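You operate a simulated robot arm through the tools that you are given. There is no shell and no other tool. Be economical: measure what you need, move in short steps, check, and stop when the job is done.

You are at the controls of a simulated two-armed robot. One attempt, no reset.

TASK
Open the grey drawer, put the green sleeve from the inside of the grey drawer on the upper shelf under the cup machine and shut the drawer again. Then put the blue press in the silver steel colander. Then shut the middle grille. Then push the egg door shut. Then fetch the blue sponge and set it on the middle shelf of the delivery stand. Then put the spray bottle on the top of the white table. Then open the cup drawer, put the white cup on the top of the middle freezer lid away in the inside of the cup drawer, then shut the drawer. Then take the yellow sponge and leave it on the shelf under the packing table. Then fetch the clear soap bottle and stand it on the bare patch by the tissue carton. Then take the black brush and put it on the top of the middle freezer lid. Then pull the white drawer open. Keep to this order. Set down upright: spray bottle, clear soap bottle. The middle grille goes anticlockwise seen from above, to its stop.

The check looks at the end state, three seconds after you hand in, the way a careful person would. Anything else that was tipped, shoved, dropped, spilled or broken makes it a failure. Lids that push on must go on centred and level and be pressed home; caps that screw on are set level and turned clockwise until they are tight.

THE ROBOT
Two 7-joint arms with fingered hands on one trunk, on a base that drives. Base frame: it is fixed to the floor where the robot stands at the start and does not move with it; the origin is under the middle of the robot, x ahead of it, y to its left, z up. Lengths are in m, angles in rad, forces in N, time in s.
The left shoulder is at the start at [0.07, 0.132, 0.992], the right one opposite. With the tool pointing down near the work surface each hand reaches from about 0.1 to 0.34 m from the robot's upright axis, wherever it stands, measured 20 degrees to its own side. Places, roughly: bare patch by the tissue carton [0.2, 3.4, 0.8]; black brush (10x6x5 cm) [-1.4, 5.7, 0.3]; blue press (6x5x9 cm) [-1.1, 0.4, 0.5]; blue sponge (10x7x4 cm) [-0.4, 3.8, 0.7]; clear soap bottle [1.75, 4.5, 1]; cup drawer [-0.4, 1.4, 0.6]; egg door [-1.6, 2.6, 0.5]; green sleeve (21x4x1 cm) [0.6, -0.1, 0.7]; grey drawer [0.7, -0.1, 0.7]; inside of the cup drawer [-0.5, 1.4, 0.6]; middle grille [-1.6, 2.3, 0.4]; middle shelf of the delivery stand [1.4, 1.7, 0.5]; shelf under the packing table [1, 0.4, 0.3]; spray bottle [0.25, 3.25, 1]; steel colander (29x22x10 cm) [0.6, -0.7, 0.9]; top of the middle freezer lid [1.1, 4.8, 0.9]; top of the white table [0.5, -0.9, 0.8]; upper shelf under the cup machine [-0.7, 0.8, 0.5]; white cup (6x6x3 cm) [0.9, 4.9, 0.9]; white drawer [0.8, 0.4, 0.7]; yellow sponge (10x7x4 cm) [0.5, 5, 0.9]. Payload 2.3 kg a hand.
The TCP of each hand is the grasp point between the finger pads, 0.025 m short of the fingertips. In the tool frame z runs along the fingers and y along their closing line. The gripper opens to 0.088 m. The gripper's body begins 0.029 m behind the TCP. The gripper is a hand of 3 fingers: y runs from the thumb to the fingers, the wrist lies at [-0.013, -0.097, -0.162] in the tool frame.
Orientation is that of the tool frame in the base frame, as [roll, pitch, yaw] about the fixed x, y, z axes, in that order (R = Rz(yaw) Ry(pitch) Rx(roll)). With the fingers straight down and the wrist toward the robot, the tool's x, y and z point along [0, 1, 0], [1, 0, 0] and [0, 0, -1] of the base frame.

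THE INTERFACE
- The arms move only by the tool move_arm. It takes "left_plan", "right_plan" or both (then of equal length, played together; a hand with none holds still); each is a list of rows, each an object (a shift or turn left out is 0) with "offset": the shift along the tool's x, y, z in m, a list of three; "turn": the turn, a rotation vector about the tool's x, y, z in rad, a list of three. In form: [{"offset": [x, y, z], "turn": [ax, ay, az]}, ...]. A call has 1 to 8 rows; each row is the pose to reach, as a shift and turn from the pose commanded when the call began, along the tool's axes at that moment. Rows are played at 5 a second. More than 0.05 m and 0.15 rad between two rows, and nothing of the call is played. Where a pose cannot be reached the arm comes as near as it can. A force on the tool above 40 N (or 10 N above the force at the start of the call, whichever is more), or a blocked arm, ends the call early, and 0.2 s more pass. In this call time passes only in rows, and 0.2 s behind the last. It gives the time, the measured TCP pose, the force on the tool (base axes), the opening and the grip force at its end, in the units of the frame above (readings bear some noise), with the torque about the TCP (base axes, N m) and any sound that the robot's microphone picked up.
- Cameras (640 x 400 px; columns grow to the right, rows downward): "scene" is now at [0.1145, 0.029, 1.2843]; the picture's right is [0.43, -0.90, 0.00], its down [-0.76, -0.36, -0.54] and it looks along [0.48, 0.23, -0.84] (base axes); focal length 291 px, centre (320, 200). "left" rides on the left gripper at [-0.058, -0.085, -0.099] in its tool frame; the picture's right is [-0.67, -0.35, 0.66], its down [0.69, -0.63, 0.37] and it looks along [0.28, 0.69, 0.66] (tool axes); focal length 261 px, centre (320, 200). "right" rides on the right gripper at [0.058, -0.085, -0.099] in its tool frame; the picture's right is [-0.67, 0.35, -0.66], its down [-0.69, -0.63, 0.37] and it looks along [-0.29, 0.69, 0.66] (tool axes); focal length 261 px, centre (320, 200). There is no depth. A picture from a camera that has moved, and an enlarged one, comes with that camera's place and axes in the base frame and with its lens.
- capture(camera): a new picture of that camera. No time passes.
- raise_lower(by): slides the trunk up (or, below 0, down) by that many m; the arms and the scene camera ride with it, the base frame stays. It gives what a move gives, with no picture.
- drive_base(legs): drives the robot by 1 to 6 legs, each [ahead, left, turn to the left] in m, m and rad, along the robot's own axes; the way and the turn of a leg run together, so that a leg with both is an arc; at most 1.5 m and 3.142 rad a leg. The arms and the cameras ride along, it lands a little off, and it stops where it bumps. It gives what a move gives.
- curl_fingers(index, middle, thumb_bend, thumb_turn, hand): sets how far each is bent, from 0 (flat) to 1 (curled in); at 0.3 the hand is open as for a grip, at 0.7 the pads meet at the TCP. One left out holds its place. A second passes; each finger stops where it meets its share of the squeeze, and holds until it gets a number again. It is the only way to open and close the hand. It gives what a move gives, with no picture; readings hold the bend of each and the force on the fingers (four entries, about 0 where the hand has none), thumb and palm. thumb_turn goes from beside the hand (0) to across from the fingers (1), as for a grip.
- turn_head(pan, tilt): turns the head with the scene camera to pan (to the left, within 1.501 rad either way) and tilt (down, from -0.506 to 1.204), counted from straight ahead of the robot. It gives what a move gives.
- close_up(camera, box): a new picture of the part [left, top, right, bottom] of that camera's present view, enlarged. No time passes.
- sign_off(): hands the job in; it is judged then, once.

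Go step by step. Nothing tells you exact positions but the pictures and the camera data: compare them with the known pose of the tool, close in by small moves and look again before you grip or let go. The budget is 556 turns and 370 pictures, counting those below and the enlarged ones. Unless the task says otherwise, let go and move clear before handing in, and close with one line.

The tools are called by a JSON object that holds its "api" and its "payload". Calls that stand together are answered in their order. move_arm: Moves the arms, as the interface text tells. Its arguments: {"type":"object","properties":{"left_plan":{"type":"array","items":{"type":"object","properties":{"offset":{"type":"array","items":{"type":"number"}},"turn":{"type":"array","items":{"type":"number"}}}}},"right_plan":{"type":"array","items":{"type":"object","properties":{"offset":{"type":"array","items":{"type":"number"}},"turn":{"type":"array","items":{"type":"number"}}}}}},"required":[]} The other tools are called the same way: raise_lower (by) slides the trunk up or down; curl_fingers (index, middle, thumb_bend, thumb_turn, hand) moves the fingers one by one; drive_base (legs) drives the base; turn_head (pan, tilt) turns the head that bears the scene camera; capture (camera) takes a picture; close_up (camera, box) takes an enlarged picture of a part of a camera's view; sign_off () hands the job in.

At the start:

```text
t: 0.0
left_tcp_pos: [0.3024, 0.3378, 0.934]
left_tool_rot: [-3.141, -0.001, 1.57]
left_wrist_force: [0.1, -0.5, -0.5]
left_torque: [-0.02, -0.01, -0.01]
left_gripper_width: 0.0874
left_finger_force: 0.1
left_shape: jaw
left_bend: [0.3, 0.3, 0.3, 0.98]
left_finger forces: [0.1, 0.0, 0.1, 0.0, 0.1, 0.0]
right_tcp_pos: [0.3276, 0.0102, 0.9287]
right_tool_rot: [-3.142, -0.001, 1.571]
right_wrist_force: [0.6, -0.6, -0.7]
right_torque: [-0.02, 0.06, 0.0]
right_gripper_width: 0.0875
right_finger_force: 0.0
right_shape: jaw
right_bend: [0.3, 0.3, 0.3, 0.98]
right_finger forces: [0.1, 0.1, 0.0, 0.0, 0.1, 0.0]
trunk travel left (down, up): [-0.55, 0.29]
robot x, y, heading: [-0.0002, -0.0041, 0.005]
head pan, tilt: [0.443, 1.004]
```

scene: 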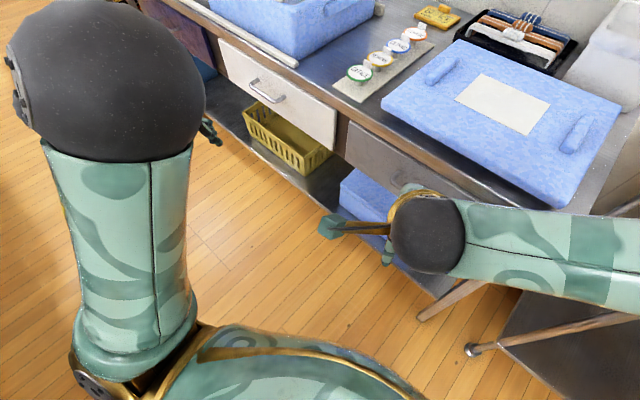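
right: 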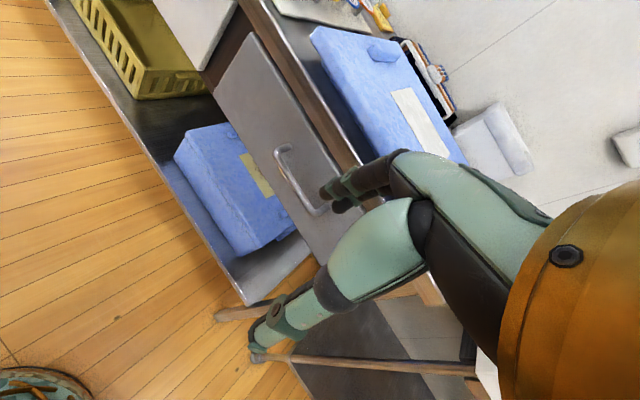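
left: 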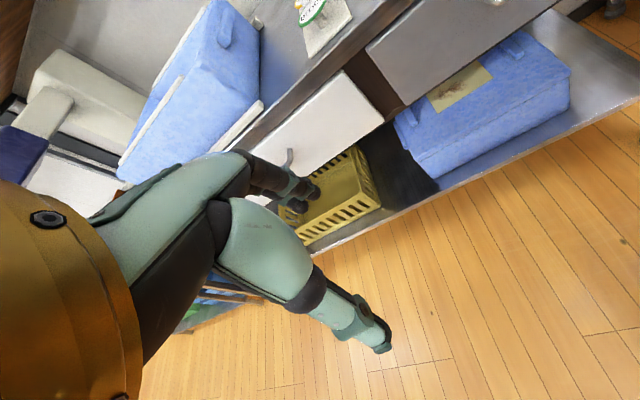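

I see the packing table ahead with the grey drawer to the right of the white drawer. I'll look straight at the grey drawer first.

{"api": "turn_head", "payload": {"pan": -0.15, "tilt": 0.8}}

{"api": "capture", "payload": {"camera": "scene"}}

```text
t: 1.0
left_tcp_pos: [0.3042, 0.3384, 0.9345]
left_tool_rot: [3.141, 0.001, 1.572]
left_wrist_force: [0.2, -0.1, -0.4]
left_torque: [0.02, 0.02, 0.01]
left_gripper_width: 0.0876
left_finger_force: 0.1
left_shape: jaw
left_bend: [0.3, 0.3, 0.3, 0.98]
left_finger forces: [0.1, 0.1, 0.0, 0.0, 0.0, 0.0]
right_tcp_pos: [0.3277, 0.0102, 0.9282]
right_tool_rot: [3.14, 0.001, 1.571]
right_wrist_force: [0.3, -0.6, -0.1]
right_torque: [0.01, 0.0, -0.03]
right_gripper_width: 0.0877
right_finger_force: 0.1
right_shape: jaw
right_bend: [0.3, 0.3, 0.3, 0.98]
right_finger forces: [0.1, 0.0, 0.0, 0.0, 0.0, 0.0]
trunk travel left (down, up): [-0.55, 0.29]
robot x, y, heading: [-0.0021, -0.0045, 0.001]
head pan, tilt: [-0.15, 0.799]
```

```text
366 pictures are left
camera scene: at [0.1315, -0.0127, 1.2997], right [-0.15, -0.99, 0.0], down [-0.71, 0.11, -0.7], along [0.69, -0.1, -0.72], focal length 291 px, centre (320, 200)
```

scene: 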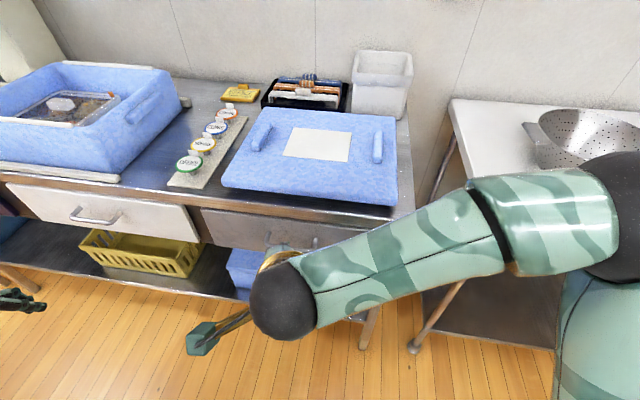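

{"api": "close_up", "payload": {"camera": "right", "box": [180, 60, 420, 260]}}

{"api": "close_up", "payload": {"camera": "scene", "box": [180, 180, 420, 330]}}

```text
2.00 times, centred on (300, 160) of right
camera zoom: at [0.2412, 0.0677, 1.0285], right [0.35, -0.67, 0.66], down [-0.63, -0.69, -0.37], along [0.69, -0.29, -0.66], focal length 521 px, centre (360, 280)
```

zoom: 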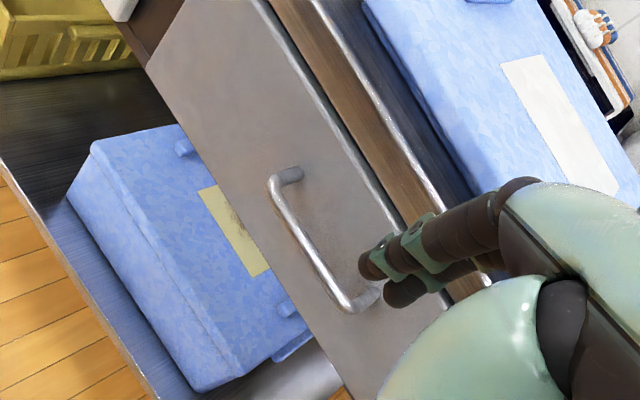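

```text
2.67 times, centred on (300, 255) of scene
camera zoom: at [0.1315, -0.0127, 1.2997], right [-0.15, -0.99, 0.0], down [-0.71, 0.11, -0.7], along [0.69, -0.1, -0.72], focal length 776 px, centre (373, 53)
```

zoom: 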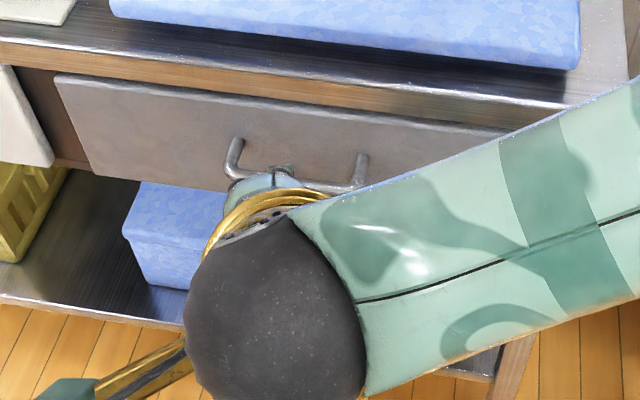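

{"api": "drive_base", "payload": {"legs": [[0.1, 0.1, 0]]}}

{"api": "move_arm", "payload": {"right_plan": [{"turn": [-0.131, 0, 0]}, {"turn": [-0.262, 0, 0]}, {"turn": [-0.393, 0, 0]}, {"turn": [-0.524, 0, 0]}, {"turn": [-0.655, 0, 0]}, {"turn": [-0.785, 0, 0]}]}}

{"api": "capture", "payload": {"camera": "right"}}

{"api": "capture", "payload": {"camera": "scene"}}

```text
t: 2.3
left_tcp_pos: [0.4015, 0.4372, 0.9362]
left_tool_rot: [3.139, 0.0, 1.568]
left_wrist_force: [0.2, 0.2, 0.1]
left_torque: [0.02, 0.01, -0.03]
left_gripper_width: 0.0877
left_finger_force: 0.1
left_shape: jaw
left_bend: [0.3, 0.3, 0.3, 0.98]
left_finger forces: [0.0, 0.0, 0.0, 0.0, 0.0, 0.1]
right_tcp_pos: [0.426, 0.1098, 0.9291]
right_tool_rot: [-3.141, 0.001, 1.568]
right_wrist_force: [0.2, 0.3, 0.6]
right_torque: [0.0, 0.01, 0.01]
right_gripper_width: 0.0877
right_finger_force: 0.0
right_shape: jaw
right_bend: [0.3, 0.3, 0.3, 0.98]
right_finger forces: [0.1, 0.1, 0.1, 0.0, 0.0, 0.0]
trunk travel left (down, up): [-0.55, 0.29]
robot x, y, heading: [0.1023, 0.0994, -0.006]
head pan, tilt: [-0.15, 0.799]
```

```text
t: 3.7
left_tcp_pos: [0.4018, 0.438, 0.9347]
left_tool_rot: [3.141, 0.0, 1.568]
left_wrist_force: [0.0, 0.1, 0.7]
left_torque: [-0.01, -0.02, -0.05]
left_gripper_width: 0.0877
left_finger_force: 0.0
left_shape: jaw
left_bend: [0.3, 0.3, 0.3, 0.98]
left_finger forces: [0.1, 0.0, 0.0, 0.0, 0.1, 0.1]
right_tcp_pos: [0.4293, 0.1087, 0.9353]
right_tool_rot: [2.352, -0.031, 1.56]
right_wrist_force: [-0.2, 0.7, -0.4]
right_torque: [0.02, 0.01, 0.01]
right_gripper_width: 0.0878
right_finger_force: 0.0
right_shape: jaw
right_bend: [0.3, 0.3, 0.3, 0.98]
right_finger forces: [0.0, 0.0, 0.0, 0.0, 0.2, 0.0]
trunk travel left (down, up): [-0.55, 0.29]
robot x, y, heading: [0.0974, 0.0989, -0.001]
head pan, tilt: [-0.15, 0.799]
```

```text
363 pictures are left
camera right: at [0.298, 0.168, 0.9472], right [-0.23, -0.69, 0.69], down [-0.19, -0.66, -0.72], along [0.95, -0.3, 0.02], focal length 261 px, centre (320, 200)
```

right: 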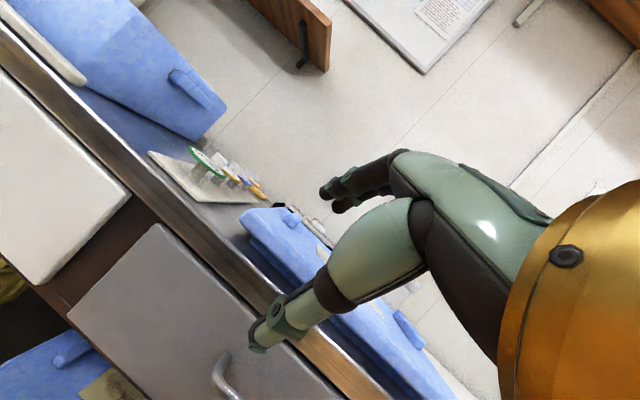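

```text
362 pictures are left
camera scene: at [0.2304, 0.0883, 1.2997], right [-0.15, -0.99, 0.0], down [-0.71, 0.11, -0.7], along [0.69, -0.11, -0.72], focal length 291 px, centre (320, 200)
```

scene: 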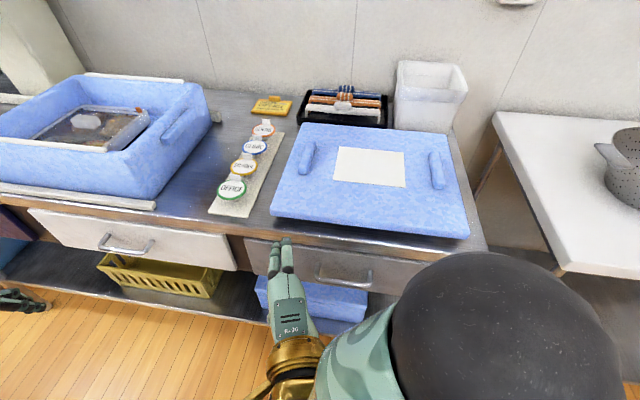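

{"api": "curl_fingers", "payload": {"hand": "right", "index": 0.48, "middle": 0.48, "thumb_bend": 0.48}}

{"api": "move_arm", "payload": {"right_plan": [{"offset": [-0.035, -0.01, 0.01]}, {"offset": [-0.075, -0.03, 0.03]}, {"offset": [-0.113, -0.055, 0.05]}, {"offset": [-0.113, -0.068, 0.075]}]}}

{"api": "capture", "payload": {"camera": "right"}}

{"api": "capture", "payload": {"camera": "scene"}}

```text
t: 4.7
left_tcp_pos: [0.4022, 0.4376, 0.9342]
left_tool_rot: [-3.141, 0.0, 1.566]
left_wrist_force: [0.6, 0.1, 1.6]
left_torque: [0.02, -0.01, 0.02]
left_gripper_width: 0.0876
left_finger_force: 0.1
left_shape: jaw
left_bend: [0.3, 0.3, 0.3, 0.98]
left_finger forces: [0.0, 0.0, 0.0, 0.0, 0.0, 0.0]
right_tcp_pos: [0.428, 0.1086, 0.9338]
right_tool_rot: [2.356, -0.026, 1.555]
right_wrist_force: [0.0, -0.4, -0.1]
right_torque: [0.0, -0.02, -0.02]
right_gripper_width: 0.0466
right_finger_force: 0.0
right_shape: fingers
right_bend: [0.48, 0.48, 0.48, 0.98]
right_finger forces: [0.1, 0.0, 0.0, 0.1, 0.0, 0.0]
trunk travel left (down, up): [-0.55, 0.29]
robot x, y, heading: [0.0984, 0.1014, -0.0]
head pan, tilt: [-0.15, 0.799]
```

```text
t: 5.7
left_tcp_pos: [0.4026, 0.4383, 0.9357]
left_tool_rot: [3.141, -0.001, 1.568]
left_wrist_force: [0.0, -0.5, -1.0]
left_torque: [-0.01, -0.02, -0.03]
left_gripper_width: 0.0876
left_finger_force: 0.0
left_shape: jaw
left_bend: [0.3, 0.3, 0.3, 0.98]
left_finger forces: [0.1, 0.1, 0.0, 0.0, 0.0, 0.0]
right_tcp_pos: [0.4503, 0.0088, 0.8172]
right_tool_rot: [2.358, -0.001, 1.571]
right_wrist_force: [0.0, 0.1, -0.4]
right_torque: [-0.02, -0.02, 0.01]
right_gripper_width: 0.0463
right_finger_force: 0.1
right_shape: fingers
right_bend: [0.48, 0.48, 0.48, 0.98]
right_finger forces: [0.1, 0.0, 0.0, 0.0, 0.0, 0.0]
right hand out of reach, approached as far as the arm can: row 1, 2, 3, 4
trunk travel left (down, up): [-0.55, 0.29]
robot x, y, heading: [0.0955, 0.0961, -0.006]
head pan, tilt: [-0.15, 0.799]
```

```text
361 pictures are left
camera right: at [0.3194, 0.0664, 0.8283], right [-0.22, -0.67, 0.71], down [-0.19, -0.69, -0.7], along [0.96, -0.29, 0.02], focal length 261 px, centre (320, 200)
```

right: 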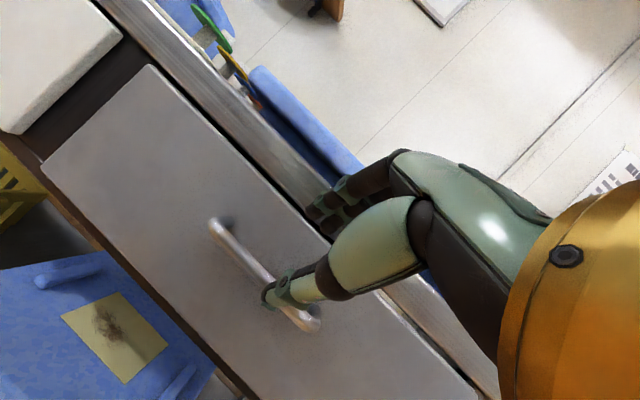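

```text
360 pictures are left
camera scene: at [0.2307, 0.0878, 1.2997], right [-0.15, -0.99, 0.0], down [-0.71, 0.11, -0.7], along [0.69, -0.11, -0.72], focal length 291 px, centre (320, 200)
```

scene: 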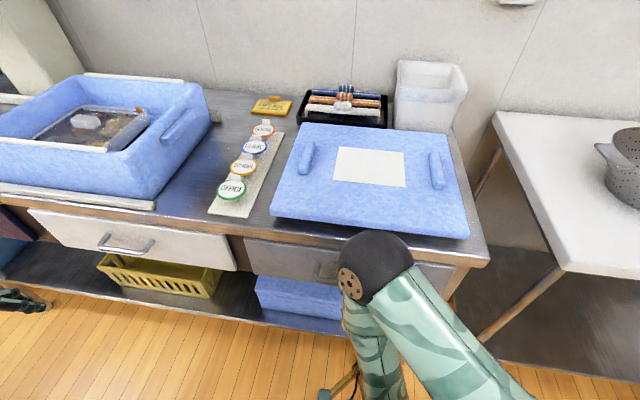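

The handle bar centre computes to about [0.51, 0.0, 0.765]; the arm is folded too close, so I back the base off a bit and let the arm extend.

{"api": "drive_base", "payload": {"legs": [[-0.12, 0, 0]]}}

{"api": "move_arm", "payload": {"right_plan": [{"offset": [-0.005, 0.02, 0.025]}, {"offset": [-0.01, 0.045, 0.045]}, {"offset": [-0.014, 0.07, 0.07]}]}}

{"api": "capture", "payload": {"camera": "right"}}

{"api": "capture", "payload": {"camera": "scene"}}

```text
t: 7.0
left_tcp_pos: [0.281, 0.4384, 0.9338]
left_tool_rot: [3.141, -0.001, 1.566]
left_wrist_force: [-0.3, 0.1, 0.7]
left_torque: [0.01, 0.0, -0.03]
left_gripper_width: 0.0875
left_finger_force: 0.0
left_shape: jaw
left_bend: [0.3, 0.3, 0.3, 0.98]
left_finger forces: [0.0, 0.0, 0.0, 0.0, 0.0, 0.0]
right_tcp_pos: [0.3293, 0.0096, 0.818]
right_tool_rot: [2.359, -0.001, 1.569]
right_wrist_force: [-0.1, -0.6, 0.9]
right_torque: [0.02, -0.01, -0.02]
right_gripper_width: 0.0463
right_finger_force: 0.0
right_shape: fingers
right_bend: [0.48, 0.48, 0.48, 0.98]
right_finger forces: [0.0, 0.0, 0.0, 0.0, 0.0, 0.1]
trunk travel left (down, up): [-0.55, 0.29]
robot x, y, heading: [-0.0214, 0.0991, -0.002]
head pan, tilt: [-0.15, 0.799]
```

```text
t: 7.8
left_tcp_pos: [0.2817, 0.4382, 0.9347]
left_tool_rot: [-3.141, 0.0, 1.565]
left_wrist_force: [0.2, 0.3, -1.2]
left_torque: [0.02, 0.02, -0.02]
left_gripper_width: 0.0877
left_finger_force: 0.0
left_shape: jaw
left_bend: [0.3, 0.3, 0.3, 0.98]
left_finger forces: [0.1, 0.1, 0.1, 0.0, 0.0, 0.0]
right_tcp_pos: [0.4293, -0.0057, 0.8162]
right_tool_rot: [2.36, 0.0, 1.567]
right_wrist_force: [1.0, 0.6, 0.4]
right_torque: [0.02, 0.0, 0.01]
right_gripper_width: 0.0461
right_finger_force: 0.0
right_shape: fingers
right_bend: [0.48, 0.48, 0.48, 0.98]
right_finger forces: [0.0, 0.0, 0.0, 0.1, 0.0, 0.0]
trunk travel left (down, up): [-0.55, 0.29]
robot x, y, heading: [-0.0207, 0.1021, -0.0]
head pan, tilt: [-0.15, 0.799]
```

```text
359 pictures are left
camera right: at [0.2987, 0.0515, 0.8269], right [-0.22, -0.67, 0.71], down [-0.19, -0.68, -0.7], along [0.96, -0.29, 0.02], focal length 261 px, centre (320, 200)
```

right: 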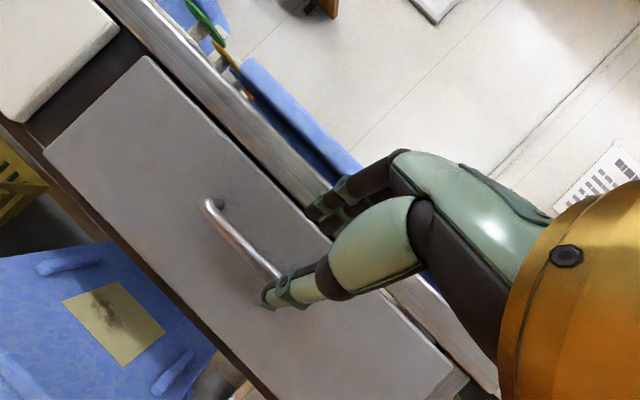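

```text
358 pictures are left
camera scene: at [0.1091, 0.088, 1.2996], right [-0.15, -0.99, 0.0], down [-0.71, 0.11, -0.7], along [0.69, -0.11, -0.72], focal length 291 px, centre (320, 200)
```

scene: 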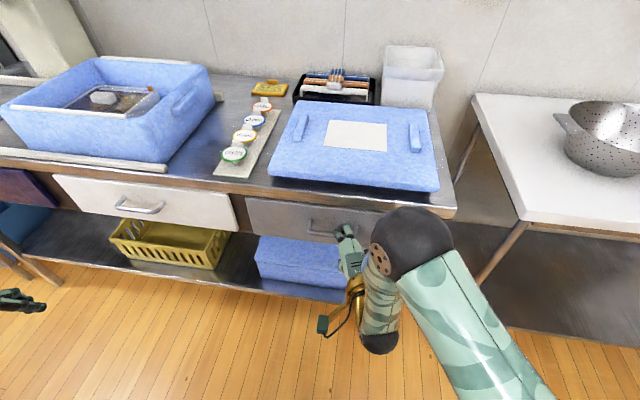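

{"api": "move_arm", "payload": {"right_plan": [{"offset": [0.004, 0.018, 0.02]}, {"offset": [0.006, 0.02, 0.05]}]}}

{"api": "capture", "payload": {"camera": "right"}}

{"api": "close_up", "payload": {"camera": "scene", "box": [240, 180, 440, 305]}}

```text
t: 8.4
left_tcp_pos: [0.2812, 0.4371, 0.9351]
left_tool_rot: [3.141, 0.001, 1.565]
left_wrist_force: [0.5, 0.2, 0.2]
left_torque: [-0.03, 0.01, 0.01]
left_gripper_width: 0.0876
left_finger_force: 0.1
left_shape: jaw
left_bend: [0.3, 0.3, 0.3, 0.98]
left_finger forces: [0.1, 0.1, 0.0, 0.0, 0.0, 0.1]
right_tcp_pos: [0.4807, -0.0005, 0.794]
right_tool_rot: [2.358, 0.001, 1.566]
right_wrist_force: [-0.4, -0.2, 0.7]
right_torque: [-0.01, 0.0, 0.0]
right_gripper_width: 0.0462
right_finger_force: 0.0
right_shape: fingers
right_bend: [0.48, 0.48, 0.48, 0.98]
right_finger forces: [0.1, 0.1, 0.1, 0.1, 0.0, 0.0]
trunk travel left (down, up): [-0.55, 0.29]
robot x, y, heading: [-0.0253, 0.102, -0.003]
head pan, tilt: [-0.15, 0.799]
```

```text
357 pictures are left
camera right: at [0.3492, 0.0569, 0.805], right [-0.22, -0.67, 0.71], down [-0.19, -0.69, -0.7], along [0.96, -0.29, 0.02], focal length 261 px, centre (320, 200)
```

right: 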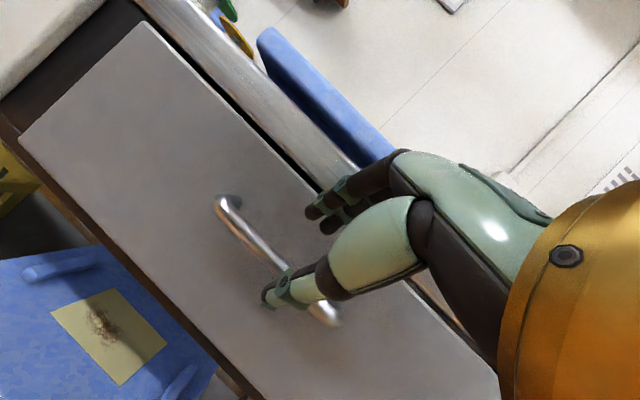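

```text
3.20 times, centred on (340, 242) of scene
camera zoom: at [0.1095, 0.0881, 1.2996], right [-0.15, -0.99, 0.0], down [-0.71, 0.11, -0.7], along [0.69, -0.11, -0.72], focal length 932 px, centre (256, 64)
```

zoom: 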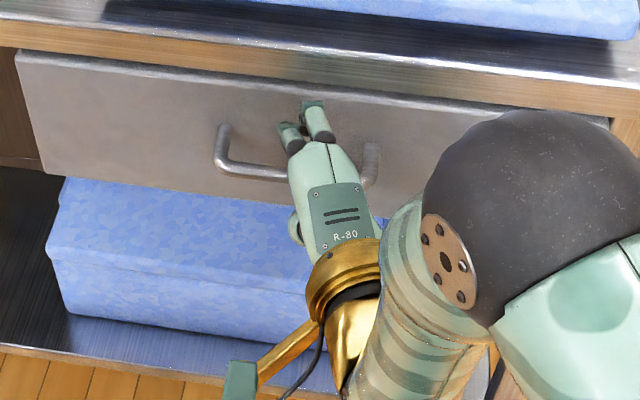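

{"api": "move_arm", "payload": {"right_plan": [{"offset": [0, -0.002, 0.018]}, {"offset": [0, -0.003, 0.034]}]}}

{"api": "capture", "payload": {"camera": "right"}}

{"api": "close_up", "payload": {"camera": "scene", "box": [240, 180, 440, 305]}}

```text
t: 9.0
left_tcp_pos: [0.2817, 0.4386, 0.9345]
left_tool_rot: [3.14, -0.001, 1.566]
left_wrist_force: [0.3, 0.7, -0.4]
left_torque: [-0.01, 0.0, 0.0]
left_gripper_width: 0.0876
left_finger_force: 0.1
left_shape: jaw
left_bend: [0.3, 0.3, 0.3, 0.98]
left_finger forces: [0.0, 0.0, 0.0, 0.1, 0.0, 0.0]
right_tcp_pos: [0.4999, -0.0008, 0.7692]
right_tool_rot: [2.357, 0.002, 1.566]
right_wrist_force: [-1.3, 0.7, -0.4]
right_torque: [0.01, 0.05, -0.01]
right_gripper_width: 0.0463
right_finger_force: 0.8
right_shape: fingers
right_bend: [0.48, 0.5, 0.48, 0.98]
right_finger forces: [0.1, 1.7, 0.0, 0.0, 0.0, 0.0]
trunk travel left (down, up): [-0.55, 0.29]
robot x, y, heading: [-0.0189, 0.1019, -0.002]
head pan, tilt: [-0.15, 0.799]
```

```text
355 pictures are left
camera right: at [0.3681, 0.057, 0.7795], right [-0.22, -0.67, 0.71], down [-0.19, -0.69, -0.7], along [0.96, -0.29, 0.02], focal length 261 px, centre (320, 200)
```

right: 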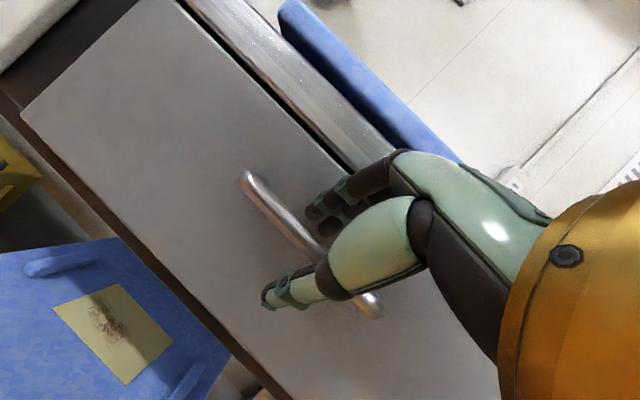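

```text
3.20 times, centred on (340, 242) of scene
camera zoom: at [0.107, 0.0887, 1.2999], right [-0.15, -0.99, 0.0], down [-0.71, 0.11, -0.7], along [0.69, -0.11, -0.72], focal length 932 px, centre (256, 64)
```

zoom: 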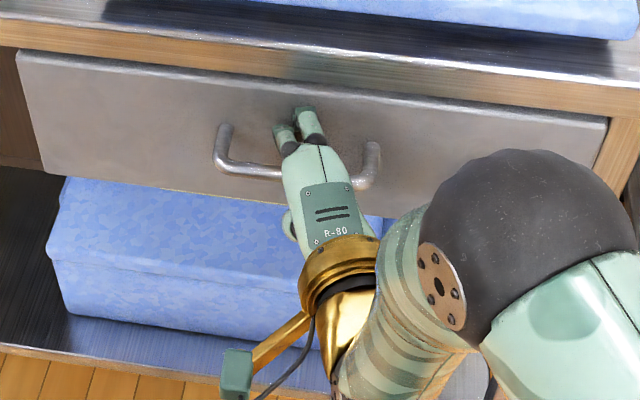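

{"api": "curl_fingers", "payload": {"hand": "right", "index": 0.75, "middle": 0.75, "thumb_bend": 0.7}}

{"api": "capture", "payload": {"camera": "right"}}

```text
t: 10.0
left_tcp_pos: [0.282, 0.4397, 0.9347]
left_tool_rot: [-3.14, 0.001, 1.565]
left_wrist_force: [-1.6, -0.1, -0.1]
left_torque: [-0.01, -0.01, -0.04]
left_gripper_width: 0.0878
left_finger_force: 0.0
left_shape: jaw
left_bend: [0.3, 0.3, 0.3, 0.98]
left_finger forces: [0.0, 0.0, 0.0, 0.0, 0.0, 0.1]
right_tcp_pos: [0.5018, -0.0018, 0.7672]
right_tool_rot: [2.36, 0.0, 1.568]
right_wrist_force: [2.5, 1.4, -2.0]
right_torque: [0.01, -0.01, -0.02]
right_gripper_width: 0.0
right_finger_force: 4.2
right_shape: fingers
right_bend: [0.74, 0.75, 0.67, 0.97]
right_finger forces: [3.4, 1.1, 0.0, 0.0, 3.7, 0.0]
trunk travel left (down, up): [-0.55, 0.29]
robot x, y, heading: [-0.023, 0.1002, -0.003]
head pan, tilt: [-0.15, 0.799]
```

```text
353 pictures are left
camera right: at [0.3696, 0.0569, 0.7788], right [-0.22, -0.67, 0.71], down [-0.19, -0.69, -0.7], along [0.96, -0.29, 0.02], focal length 261 px, centre (320, 200)
```

right: 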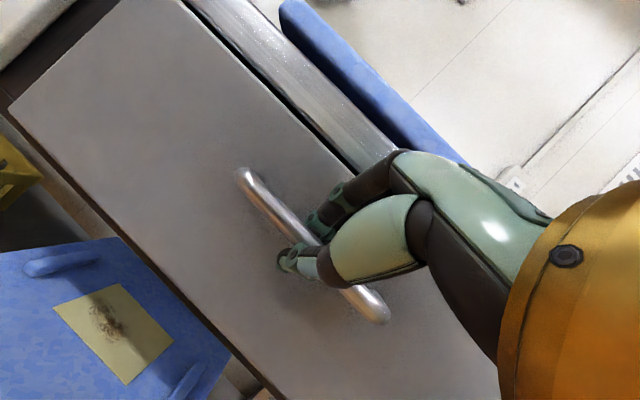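

{"api": "drive_base", "payload": {"legs": [[-0.06, 0, 0]]}}

{"api": "capture", "payload": {"camera": "scene"}}

```text
t: 11.0
left_tcp_pos: [0.222, 0.4391, 0.9345]
left_tool_rot: [-3.141, 0.001, 1.569]
left_wrist_force: [-0.5, -0.8, -0.5]
left_torque: [-0.02, -0.01, 0.0]
left_gripper_width: 0.0875
left_finger_force: 0.1
left_shape: jaw
left_bend: [0.3, 0.3, 0.3, 0.98]
left_finger forces: [0.0, 0.0, 0.0, 0.0, 0.1, 0.1]
right_tcp_pos: [0.44, -0.0014, 0.7676]
right_tool_rot: [2.36, 0.0, 1.569]
right_wrist_force: [1.5, 4.1, -5.3]
right_torque: [0.03, -0.02, -0.02]
right_gripper_width: 0.0
right_finger_force: 4.4
right_shape: fingers
right_bend: [0.75, 0.75, 0.67, 0.96]
right_finger forces: [2.3, 0.4, 0.0, 0.0, 4.6, 0.1]
trunk travel left (down, up): [-0.55, 0.29]
robot x, y, heading: [-0.0825, 0.0997, -0.01]
head pan, tilt: [-0.15, 0.799]
```

```text
352 pictures are left
camera scene: at [0.0499, 0.0887, 1.2995], right [-0.15, -0.99, 0.0], down [-0.71, 0.11, -0.7], along [0.69, -0.11, -0.72], focal length 291 px, centre (320, 200)
```

scene: 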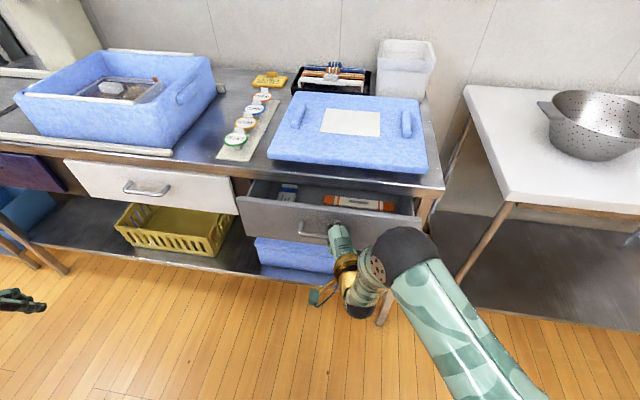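

The drawer opens nicely. I pull further.

{"api": "drive_base", "payload": {"legs": [[-0.12, 0, 0]]}}

{"api": "capture", "payload": {"camera": "scene"}}

```text
t: 12.3
left_tcp_pos: [0.0938, 0.448, 0.9346]
left_tool_rot: [3.141, 0.003, 1.585]
left_wrist_force: [-1.3, -0.2, 0.5]
left_torque: [0.0, -0.01, -0.01]
left_gripper_width: 0.0876
left_finger_force: 0.0
left_shape: jaw
left_bend: [0.3, 0.3, 0.3, 0.98]
left_finger forces: [0.0, 0.0, 0.0, 0.1, 0.0, 0.0]
right_tcp_pos: [0.3186, 0.0191, 0.7671]
right_tool_rot: [2.364, -0.006, 1.605]
right_wrist_force: [3.5, 13.4, -6.4]
right_torque: [0.15, 0.04, 0.15]
right_gripper_width: 0.0
right_finger_force: 10.8
right_shape: fingers
right_bend: [0.74, 0.74, 0.67, 0.97]
right_finger forces: [4.1, 14.4, 0.1, 0.1, 3.5, 0.1]
trunk travel left (down, up): [-0.55, 0.29]
robot x, y, heading: [-0.2054, 0.1057, 0.011]
head pan, tilt: [-0.15, 0.799]
stopped in leg 1: the force on the tool passed its limit at 43 N (the readings are from after the stop); the commanded pose is now the measured one
```

```text
351 pictures are left
camera scene: at [-0.0719, 0.095, 1.2996], right [-0.14, -0.99, 0.0], down [-0.71, 0.1, -0.7], along [0.69, -0.1, -0.72], focal length 291 px, centre (320, 200)
```

scene: 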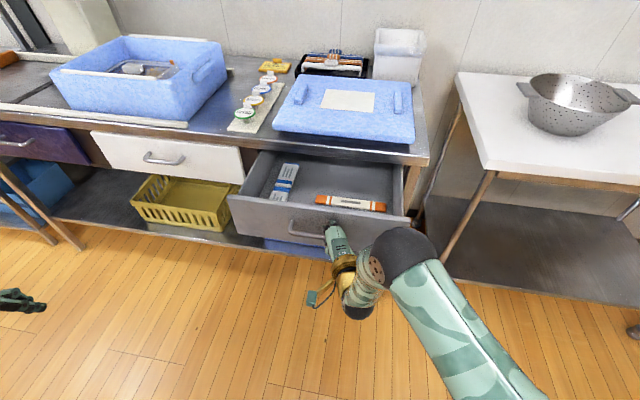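

{"api": "close_up", "payload": {"camera": "scene", "box": [220, 130, 440, 267]}}

```text
2.91 times, centred on (330, 198) of scene
camera zoom: at [-0.0719, 0.095, 1.2996], right [-0.14, -0.99, 0.0], down [-0.71, 0.1, -0.7], along [0.69, -0.1, -0.72], focal length 847 px, centre (291, 204)
```

zoom: 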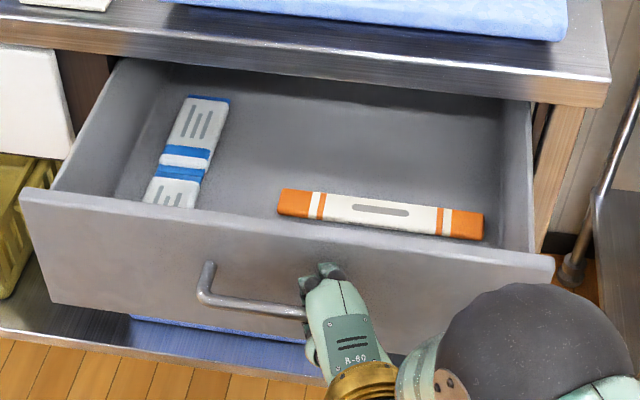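

{"api": "curl_fingers", "payload": {"hand": "right", "index": 0.45, "middle": 0.45, "thumb_bend": 0.4}}

{"api": "move_arm", "payload": {"right_plan": [{"offset": [0, 0, -0.04]}, {"offset": [0, 0, -0.08]}]}}

{"api": "capture", "payload": {"camera": "right"}}

```text
t: 13.3
left_tcp_pos: [0.0949, 0.4446, 0.9356]
left_tool_rot: [-3.141, 0.0, 1.581]
left_wrist_force: [-0.1, 0.6, -0.7]
left_torque: [0.0, 0.02, -0.02]
left_gripper_width: 0.0878
left_finger_force: 0.1
left_shape: jaw
left_bend: [0.3, 0.3, 0.3, 0.98]
left_finger forces: [0.1, 0.0, 0.0, 0.0, 0.0, 0.1]
right_tcp_pos: [0.3184, 0.013, 0.7685]
right_tool_rot: [2.359, -0.007, 1.598]
right_wrist_force: [-0.2, 0.5, 0.5]
right_torque: [-0.02, 0.02, -0.03]
right_gripper_width: 0.0572
right_finger_force: 0.0
right_shape: fingers
right_bend: [0.45, 0.45, 0.4, 0.97]
right_finger forces: [0.1, 0.0, 0.0, 0.0, 0.0, 0.0]
trunk travel left (down, up): [-0.55, 0.29]
robot x, y, heading: [-0.2062, 0.1052, 0.01]
head pan, tilt: [-0.15, 0.799]
```

```text
t: 13.9
left_tcp_pos: [0.0932, 0.4445, 0.9359]
left_tool_rot: [3.14, 0.0, 1.582]
left_wrist_force: [0.4, 0.5, 0.3]
left_torque: [-0.03, 0.01, 0.0]
left_gripper_width: 0.0876
left_finger_force: 0.1
left_shape: jaw
left_bend: [0.3, 0.3, 0.3, 0.98]
left_finger forces: [0.0, 0.0, 0.0, 0.0, 0.1, 0.1]
right_tcp_pos: [0.2611, 0.0097, 0.8266]
right_tool_rot: [2.358, -0.006, 1.595]
right_wrist_force: [0.0, 0.5, 0.8]
right_torque: [0.05, 0.01, 0.0]
right_gripper_width: 0.0576
right_finger_force: 0.0
right_shape: fingers
right_bend: [0.45, 0.45, 0.4, 0.97]
right_finger forces: [0.0, 0.0, 0.0, 0.0, 0.0, 0.0]
trunk travel left (down, up): [-0.55, 0.29]
robot x, y, heading: [-0.2097, 0.1018, 0.009]
head pan, tilt: [-0.15, 0.799]
```

```text
349 pictures are left
camera right: at [0.128, 0.0647, 0.8389], right [-0.2, -0.68, 0.71], down [-0.17, -0.69, -0.71], along [0.96, -0.26, 0.02], focal length 261 px, centre (320, 200)
```

right: 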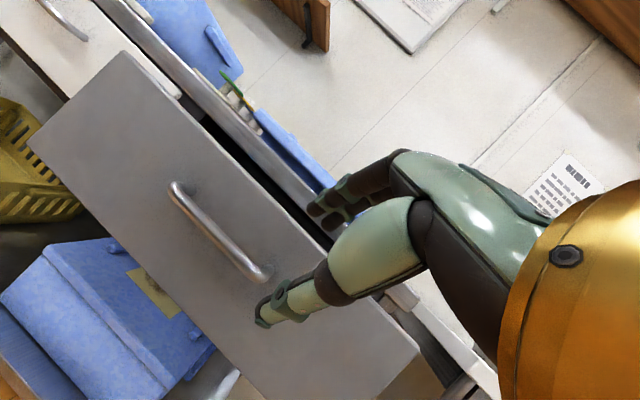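

{"api": "move_arm", "payload": {"right_plan": [{"turn": [0.14, 0, 0], "offset": [0, -0.03, -0.03]}, {"turn": [0.28, 0, 0], "offset": [0, -0.03, -0.06]}, {"turn": [0.42, 0, 0], "offset": [0, -0.03, -0.08]}, {"turn": [0.56, 0, 0], "offset": [0, -0.01, -0.1]}, {"turn": [0.7, 0, 0], "offset": [0, 0.01, -0.11]}, {"turn": [0.785, 0, 0], "offset": [0, 0.03, -0.12]}]}}

{"api": "raise_lower", "payload": {"by": 0.15}}

{"api": "turn_head", "payload": {"pan": -0.2, "tilt": 0.9}}

{"api": "capture", "payload": {"camera": "scene"}}

{"api": "capture", "payload": {"camera": "right"}}

```text
t: 15.3
left_tcp_pos: [0.0937, 0.4456, 0.9355]
left_tool_rot: [3.141, 0.002, 1.582]
left_wrist_force: [-0.4, -0.2, -0.2]
left_torque: [0.01, 0.01, 0.0]
left_gripper_width: 0.0877
left_finger_force: 0.0
left_shape: jaw
left_bend: [0.3, 0.3, 0.3, 0.98]
left_finger forces: [0.1, 0.0, 0.1, 0.1, 0.1, 0.0]
right_tcp_pos: [0.1995, 0.0149, 0.9127]
right_tool_rot: [3.094, -0.024, 1.61]
right_wrist_force: [-0.1, 0.6, 0.2]
right_torque: [-0.02, -0.05, 0.03]
right_gripper_width: 0.0578
right_finger_force: 0.1
right_shape: fingers
right_bend: [0.45, 0.45, 0.4, 0.97]
right_finger forces: [0.0, 0.0, 0.0, 0.0, 0.0, 0.0]
right hand out of reach, approached as far as the arm can: row 5, 6
trunk travel left (down, up): [-0.55, 0.29]
robot x, y, heading: [-0.2031, 0.0972, 0.01]
head pan, tilt: [-0.15, 0.799]
```

```text
t: 17.1
left_tcp_pos: [0.0947, 0.4441, 1.0839]
left_tool_rot: [3.14, -0.001, 1.581]
left_wrist_force: [0.3, -0.7, 0.3]
left_torque: [0.01, 0.0, 0.01]
left_gripper_width: 0.0877
left_finger_force: 0.1
left_shape: jaw
left_bend: [0.3, 0.3, 0.3, 0.98]
left_finger forces: [0.0, 0.2, 0.1, 0.0, 0.0, 0.0]
right_tcp_pos: [0.1997, 0.0148, 1.0633]
right_tool_rot: [3.096, -0.024, 1.609]
right_wrist_force: [0.8, -0.3, 0.3]
right_torque: [0.0, -0.02, -0.01]
right_gripper_width: 0.0576
right_finger_force: 0.1
right_shape: fingers
right_bend: [0.45, 0.45, 0.4, 0.97]
right_finger forces: [0.1, 0.1, 0.0, 0.1, 0.0, 0.0]
trunk travel left (down, up): [-0.7, 0.14]
robot x, y, heading: [-0.2032, 0.1019, 0.016]
head pan, tilt: [-0.15, 0.799]
```

```text
t: 17.7
left_tcp_pos: [0.0938, 0.4452, 1.0849]
left_tool_rot: [-3.141, 0.0, 1.581]
left_wrist_force: [-0.4, 0.7, 0.3]
left_torque: [0.0, -0.01, 0.01]
left_gripper_width: 0.0876
left_finger_force: 0.1
left_shape: jaw
left_bend: [0.3, 0.3, 0.3, 0.98]
left_finger forces: [0.1, 0.0, 0.1, 0.0, 0.0, 0.1]
right_tcp_pos: [0.1991, 0.0156, 1.0634]
right_tool_rot: [3.096, -0.026, 1.611]
right_wrist_force: [0.0, -0.2, -0.2]
right_torque: [-0.03, -0.02, 0.02]
right_gripper_width: 0.0577
right_finger_force: 0.0
right_shape: fingers
right_bend: [0.45, 0.45, 0.4, 0.97]
right_finger forces: [0.1, 0.1, 0.1, 0.0, 0.1, 0.0]
trunk travel left (down, up): [-0.7, 0.14]
robot x, y, heading: [-0.2065, 0.1026, 0.013]
head pan, tilt: [-0.201, 0.901]
```

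```text
348 pictures are left
camera scene: at [-0.0792, 0.089, 1.4418], right [-0.19, -0.98, 0.0], down [-0.77, 0.15, -0.62], along [0.61, -0.12, -0.78], focal length 291 px, centre (320, 200)
```

scene: 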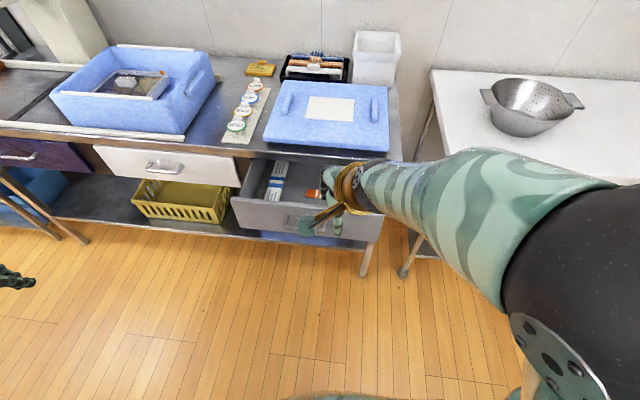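

```text
347 pictures are left
camera right: at [0.106, 0.0657, 1.1603], right [0.34, -0.67, 0.65], down [-0.58, -0.7, -0.41], along [0.73, -0.24, -0.63], focal length 261 px, centre (320, 200)
```

right: 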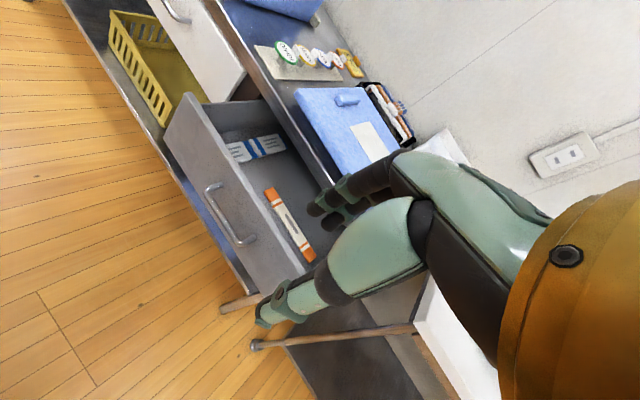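

{"api": "drive_base", "payload": {"legs": [[0.2, 0, -0.01]]}}

{"api": "capture", "payload": {"camera": "right"}}

{"api": "capture", "payload": {"camera": "scene"}}

```text
t: 19.3
left_tcp_pos: [0.2872, 0.443, 1.0862]
left_tool_rot: [3.137, -0.002, 1.572]
left_wrist_force: [0.6, -0.5, 0.0]
left_torque: [0.0, -0.02, 0.04]
left_gripper_width: 0.0876
left_finger_force: 0.0
left_shape: jaw
left_bend: [0.3, 0.3, 0.3, 0.98]
left_finger forces: [0.0, 0.1, 0.1, 0.0, 0.1, 0.0]
right_tcp_pos: [0.3908, 0.0119, 1.0634]
right_tool_rot: [3.093, -0.025, 1.605]
right_wrist_force: [-0.2, 0.2, -0.1]
right_torque: [-0.01, -0.01, -0.01]
right_gripper_width: 0.0581
right_finger_force: 0.1
right_shape: fingers
right_bend: [0.45, 0.45, 0.4, 0.97]
right_finger forces: [0.0, 0.1, 0.0, 0.0, 0.0, 0.0]
trunk travel left (down, up): [-0.7, 0.14]
robot x, y, heading: [-0.0122, 0.1041, 0.007]
head pan, tilt: [-0.201, 0.901]
```

```text
346 pictures are left
camera right: at [0.2972, 0.0646, 1.1611], right [0.34, -0.68, 0.65], down [-0.59, -0.69, -0.41], along [0.73, -0.25, -0.63], focal length 261 px, centre (320, 200)
```

right: 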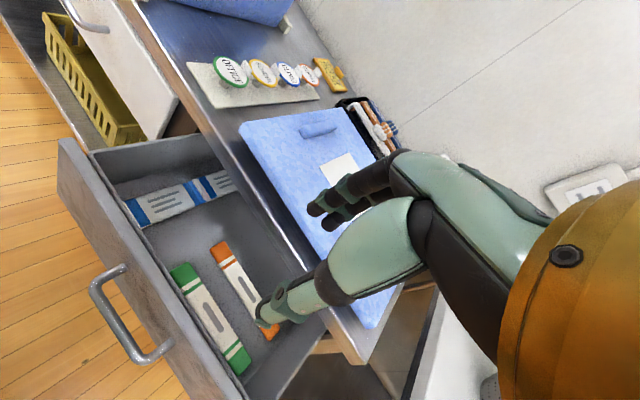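

```text
345 pictures are left
camera scene: at [0.1115, 0.0893, 1.4421], right [-0.2, -0.98, 0.0], down [-0.77, 0.15, -0.62], along [0.61, -0.12, -0.78], focal length 291 px, centre (320, 200)
```

scene: 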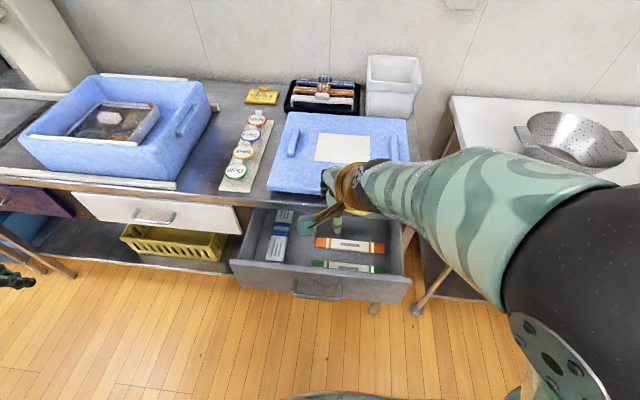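

{"api": "close_up", "payload": {"camera": "right", "box": [130, 220, 290, 400]}}

{"api": "close_up", "payload": {"camera": "scene", "box": [220, 190, 420, 310]}}

```text
2.22 times, centred on (210, 310) of right
camera zoom: at [0.2972, 0.0646, 1.1611], right [0.34, -0.68, 0.65], down [-0.59, -0.69, -0.41], along [0.73, -0.25, -0.63], focal length 579 px, centre (564, -44)
```

zoom: 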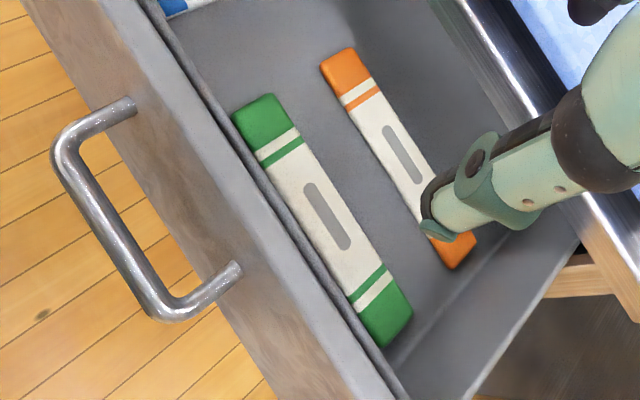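

```text
3.20 times, centred on (320, 250) of scene
camera zoom: at [0.1115, 0.0893, 1.4421], right [-0.2, -0.98, 0.0], down [-0.77, 0.15, -0.62], along [0.61, -0.12, -0.78], focal length 932 px, centre (320, 40)
```

zoom: 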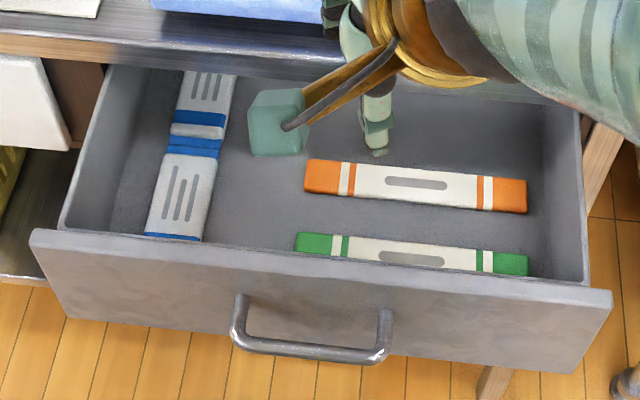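

{"api": "drive_base", "payload": {"legs": [[0, 0, -0.297], [0.13, 0.09, 0]]}}

{"api": "capture", "payload": {"camera": "scene"}}

{"api": "capture", "payload": {"camera": "right"}}

```text
t: 21.7
left_tcp_pos: [0.523, 0.3956, 1.0872]
left_tool_rot: [3.138, -0.001, 1.287]
left_wrist_force: [0.0, 0.9, -0.4]
left_torque: [0.0, 0.02, 0.0]
left_gripper_width: 0.0877
left_finger_force: 0.0
left_shape: jaw
left_bend: [0.3, 0.3, 0.3, 0.98]
left_finger forces: [0.1, 0.0, 0.0, 0.0, 0.0, 0.1]
right_tcp_pos: [0.497, -0.0466, 1.0633]
right_tool_rot: [3.094, -0.026, 1.314]
right_wrist_force: [0.0, -1.1, -0.5]
right_torque: [0.0, -0.01, 0.0]
right_gripper_width: 0.0575
right_finger_force: 0.1
right_shape: fingers
right_bend: [0.45, 0.45, 0.4, 0.97]
right_finger forces: [0.1, 0.1, 0.0, 0.1, 0.0, 0.0]
trunk travel left (down, up): [-0.7, 0.14]
robot x, y, heading: [0.1414, 0.1542, -0.284]
head pan, tilt: [-0.201, 0.901]
```

```text
342 pictures are left
camera scene: at [0.2528, 0.1058, 1.442], right [-0.47, -0.88, 0.0], down [-0.69, 0.37, -0.62], along [0.55, -0.29, -0.78], focal length 291 px, centre (320, 200)
```

scene: 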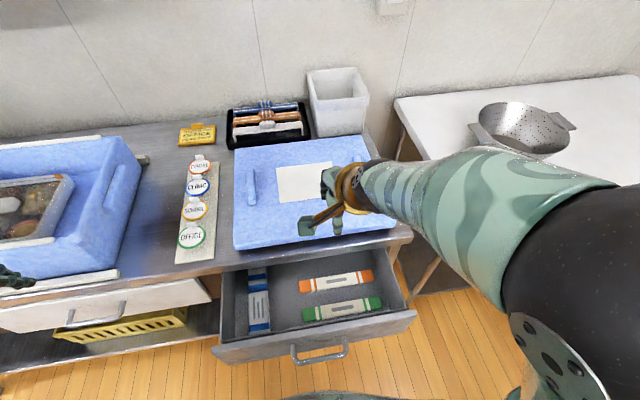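

```text
341 pictures are left
camera right: at [0.4238, 0.0292, 1.161], right [0.13, -0.74, 0.65], down [-0.76, -0.5, -0.41], along [0.63, -0.44, -0.63], focal length 261 px, centre (320, 200)
```

right: 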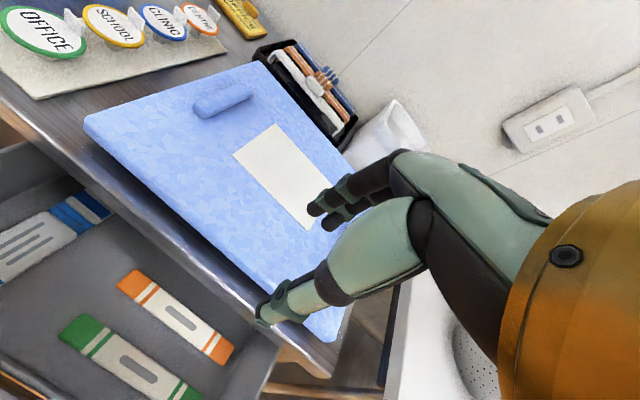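

{"api": "move_arm", "payload": {"right_plan": [{"offset": [-0.009, -0.03, 0], "turn": [0.024, -0.013, 0.032]}, {"offset": [-0.0185, -0.059, 0], "turn": [0.048, -0.026, 0.064]}]}}

{"api": "raise_lower", "payload": {"by": -0.2}}

{"api": "capture", "payload": {"camera": "scene"}}

{"api": "capture", "payload": {"camera": "right"}}

```text
t: 22.3
left_tcp_pos: [0.5242, 0.3965, 1.086]
left_tool_rot: [3.14, 0.001, 1.285]
left_wrist_force: [0.3, -0.3, -0.2]
left_torque: [0.0, 0.0, -0.02]
left_gripper_width: 0.0878
left_finger_force: 0.1
left_shape: jaw
left_bend: [0.3, 0.3, 0.3, 0.98]
left_finger forces: [0.0, 0.1, 0.1, 0.0, 0.0, 0.1]
right_tcp_pos: [0.4908, -0.0429, 1.0604]
right_tool_rot: [3.139, -0.023, 1.306]
right_wrist_force: [-0.3, 0.3, -0.3]
right_torque: [-0.02, -0.03, 0.0]
right_gripper_width: 0.0582
right_finger_force: 0.2
right_shape: fingers
right_bend: [0.45, 0.45, 0.4, 0.97]
right_finger forces: [0.0, 0.1, 0.0, 0.0, 0.0, 0.0]
right hand out of reach, approached as far as the arm can: row 1, 2
trunk travel left (down, up): [-0.7, 0.14]
robot x, y, heading: [0.138, 0.1595, -0.284]
head pan, tilt: [-0.201, 0.901]
```

```text
t: 24.5
left_tcp_pos: [0.5188, 0.3992, 0.8867]
left_tool_rot: [3.133, 0.002, 1.286]
left_wrist_force: [0.4, -0.4, -0.2]
left_torque: [0.02, 0.02, 0.0]
left_gripper_width: 0.0876
left_finger_force: 0.0
left_shape: jaw
left_bend: [0.3, 0.3, 0.3, 0.98]
left_finger forces: [0.0, 0.0, 0.0, 0.1, 0.1, 0.1]
right_tcp_pos: [0.4864, -0.0418, 0.8639]
right_tool_rot: [3.122, -0.023, 1.307]
right_wrist_force: [-6.1, 0.7, 32.6]
right_torque: [-0.71, -1.32, -0.09]
right_gripper_width: 0.0577
right_finger_force: 15.7
right_shape: fingers
right_bend: [0.45, 0.42, 0.4, 0.97]
right_finger forces: [0.0, 31.8, 0.0, 0.0, 0.0, 0.0]
trunk travel left (down, up): [-0.5, 0.34]
robot x, y, heading: [0.1416, 0.1581, -0.284]
head pan, tilt: [-0.201, 0.901]
```

```text
340 pictures are left
camera scene: at [0.2474, 0.1106, 1.2433], right [-0.47, -0.88, 0.0], down [-0.69, 0.36, -0.63], along [0.56, -0.29, -0.78], focal length 291 px, centre (320, 200)
```

scene: 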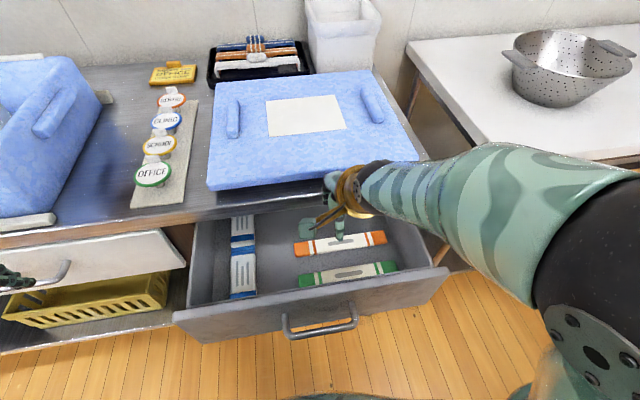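

```text
339 pictures are left
camera right: at [0.4157, 0.0337, 0.9637], right [0.14, -0.75, 0.65], down [-0.78, -0.49, -0.39], along [0.61, -0.45, -0.65], focal length 261 px, centre (320, 200)
```

right: 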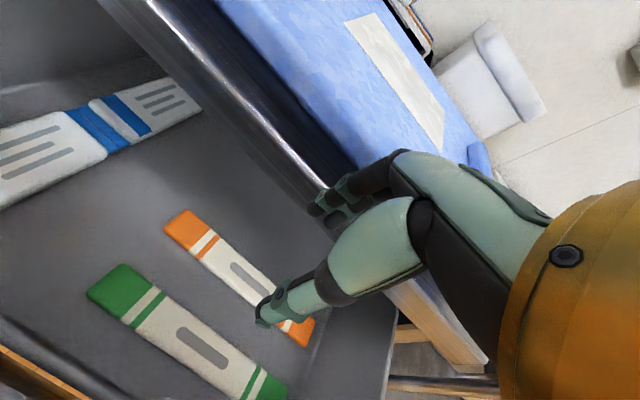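

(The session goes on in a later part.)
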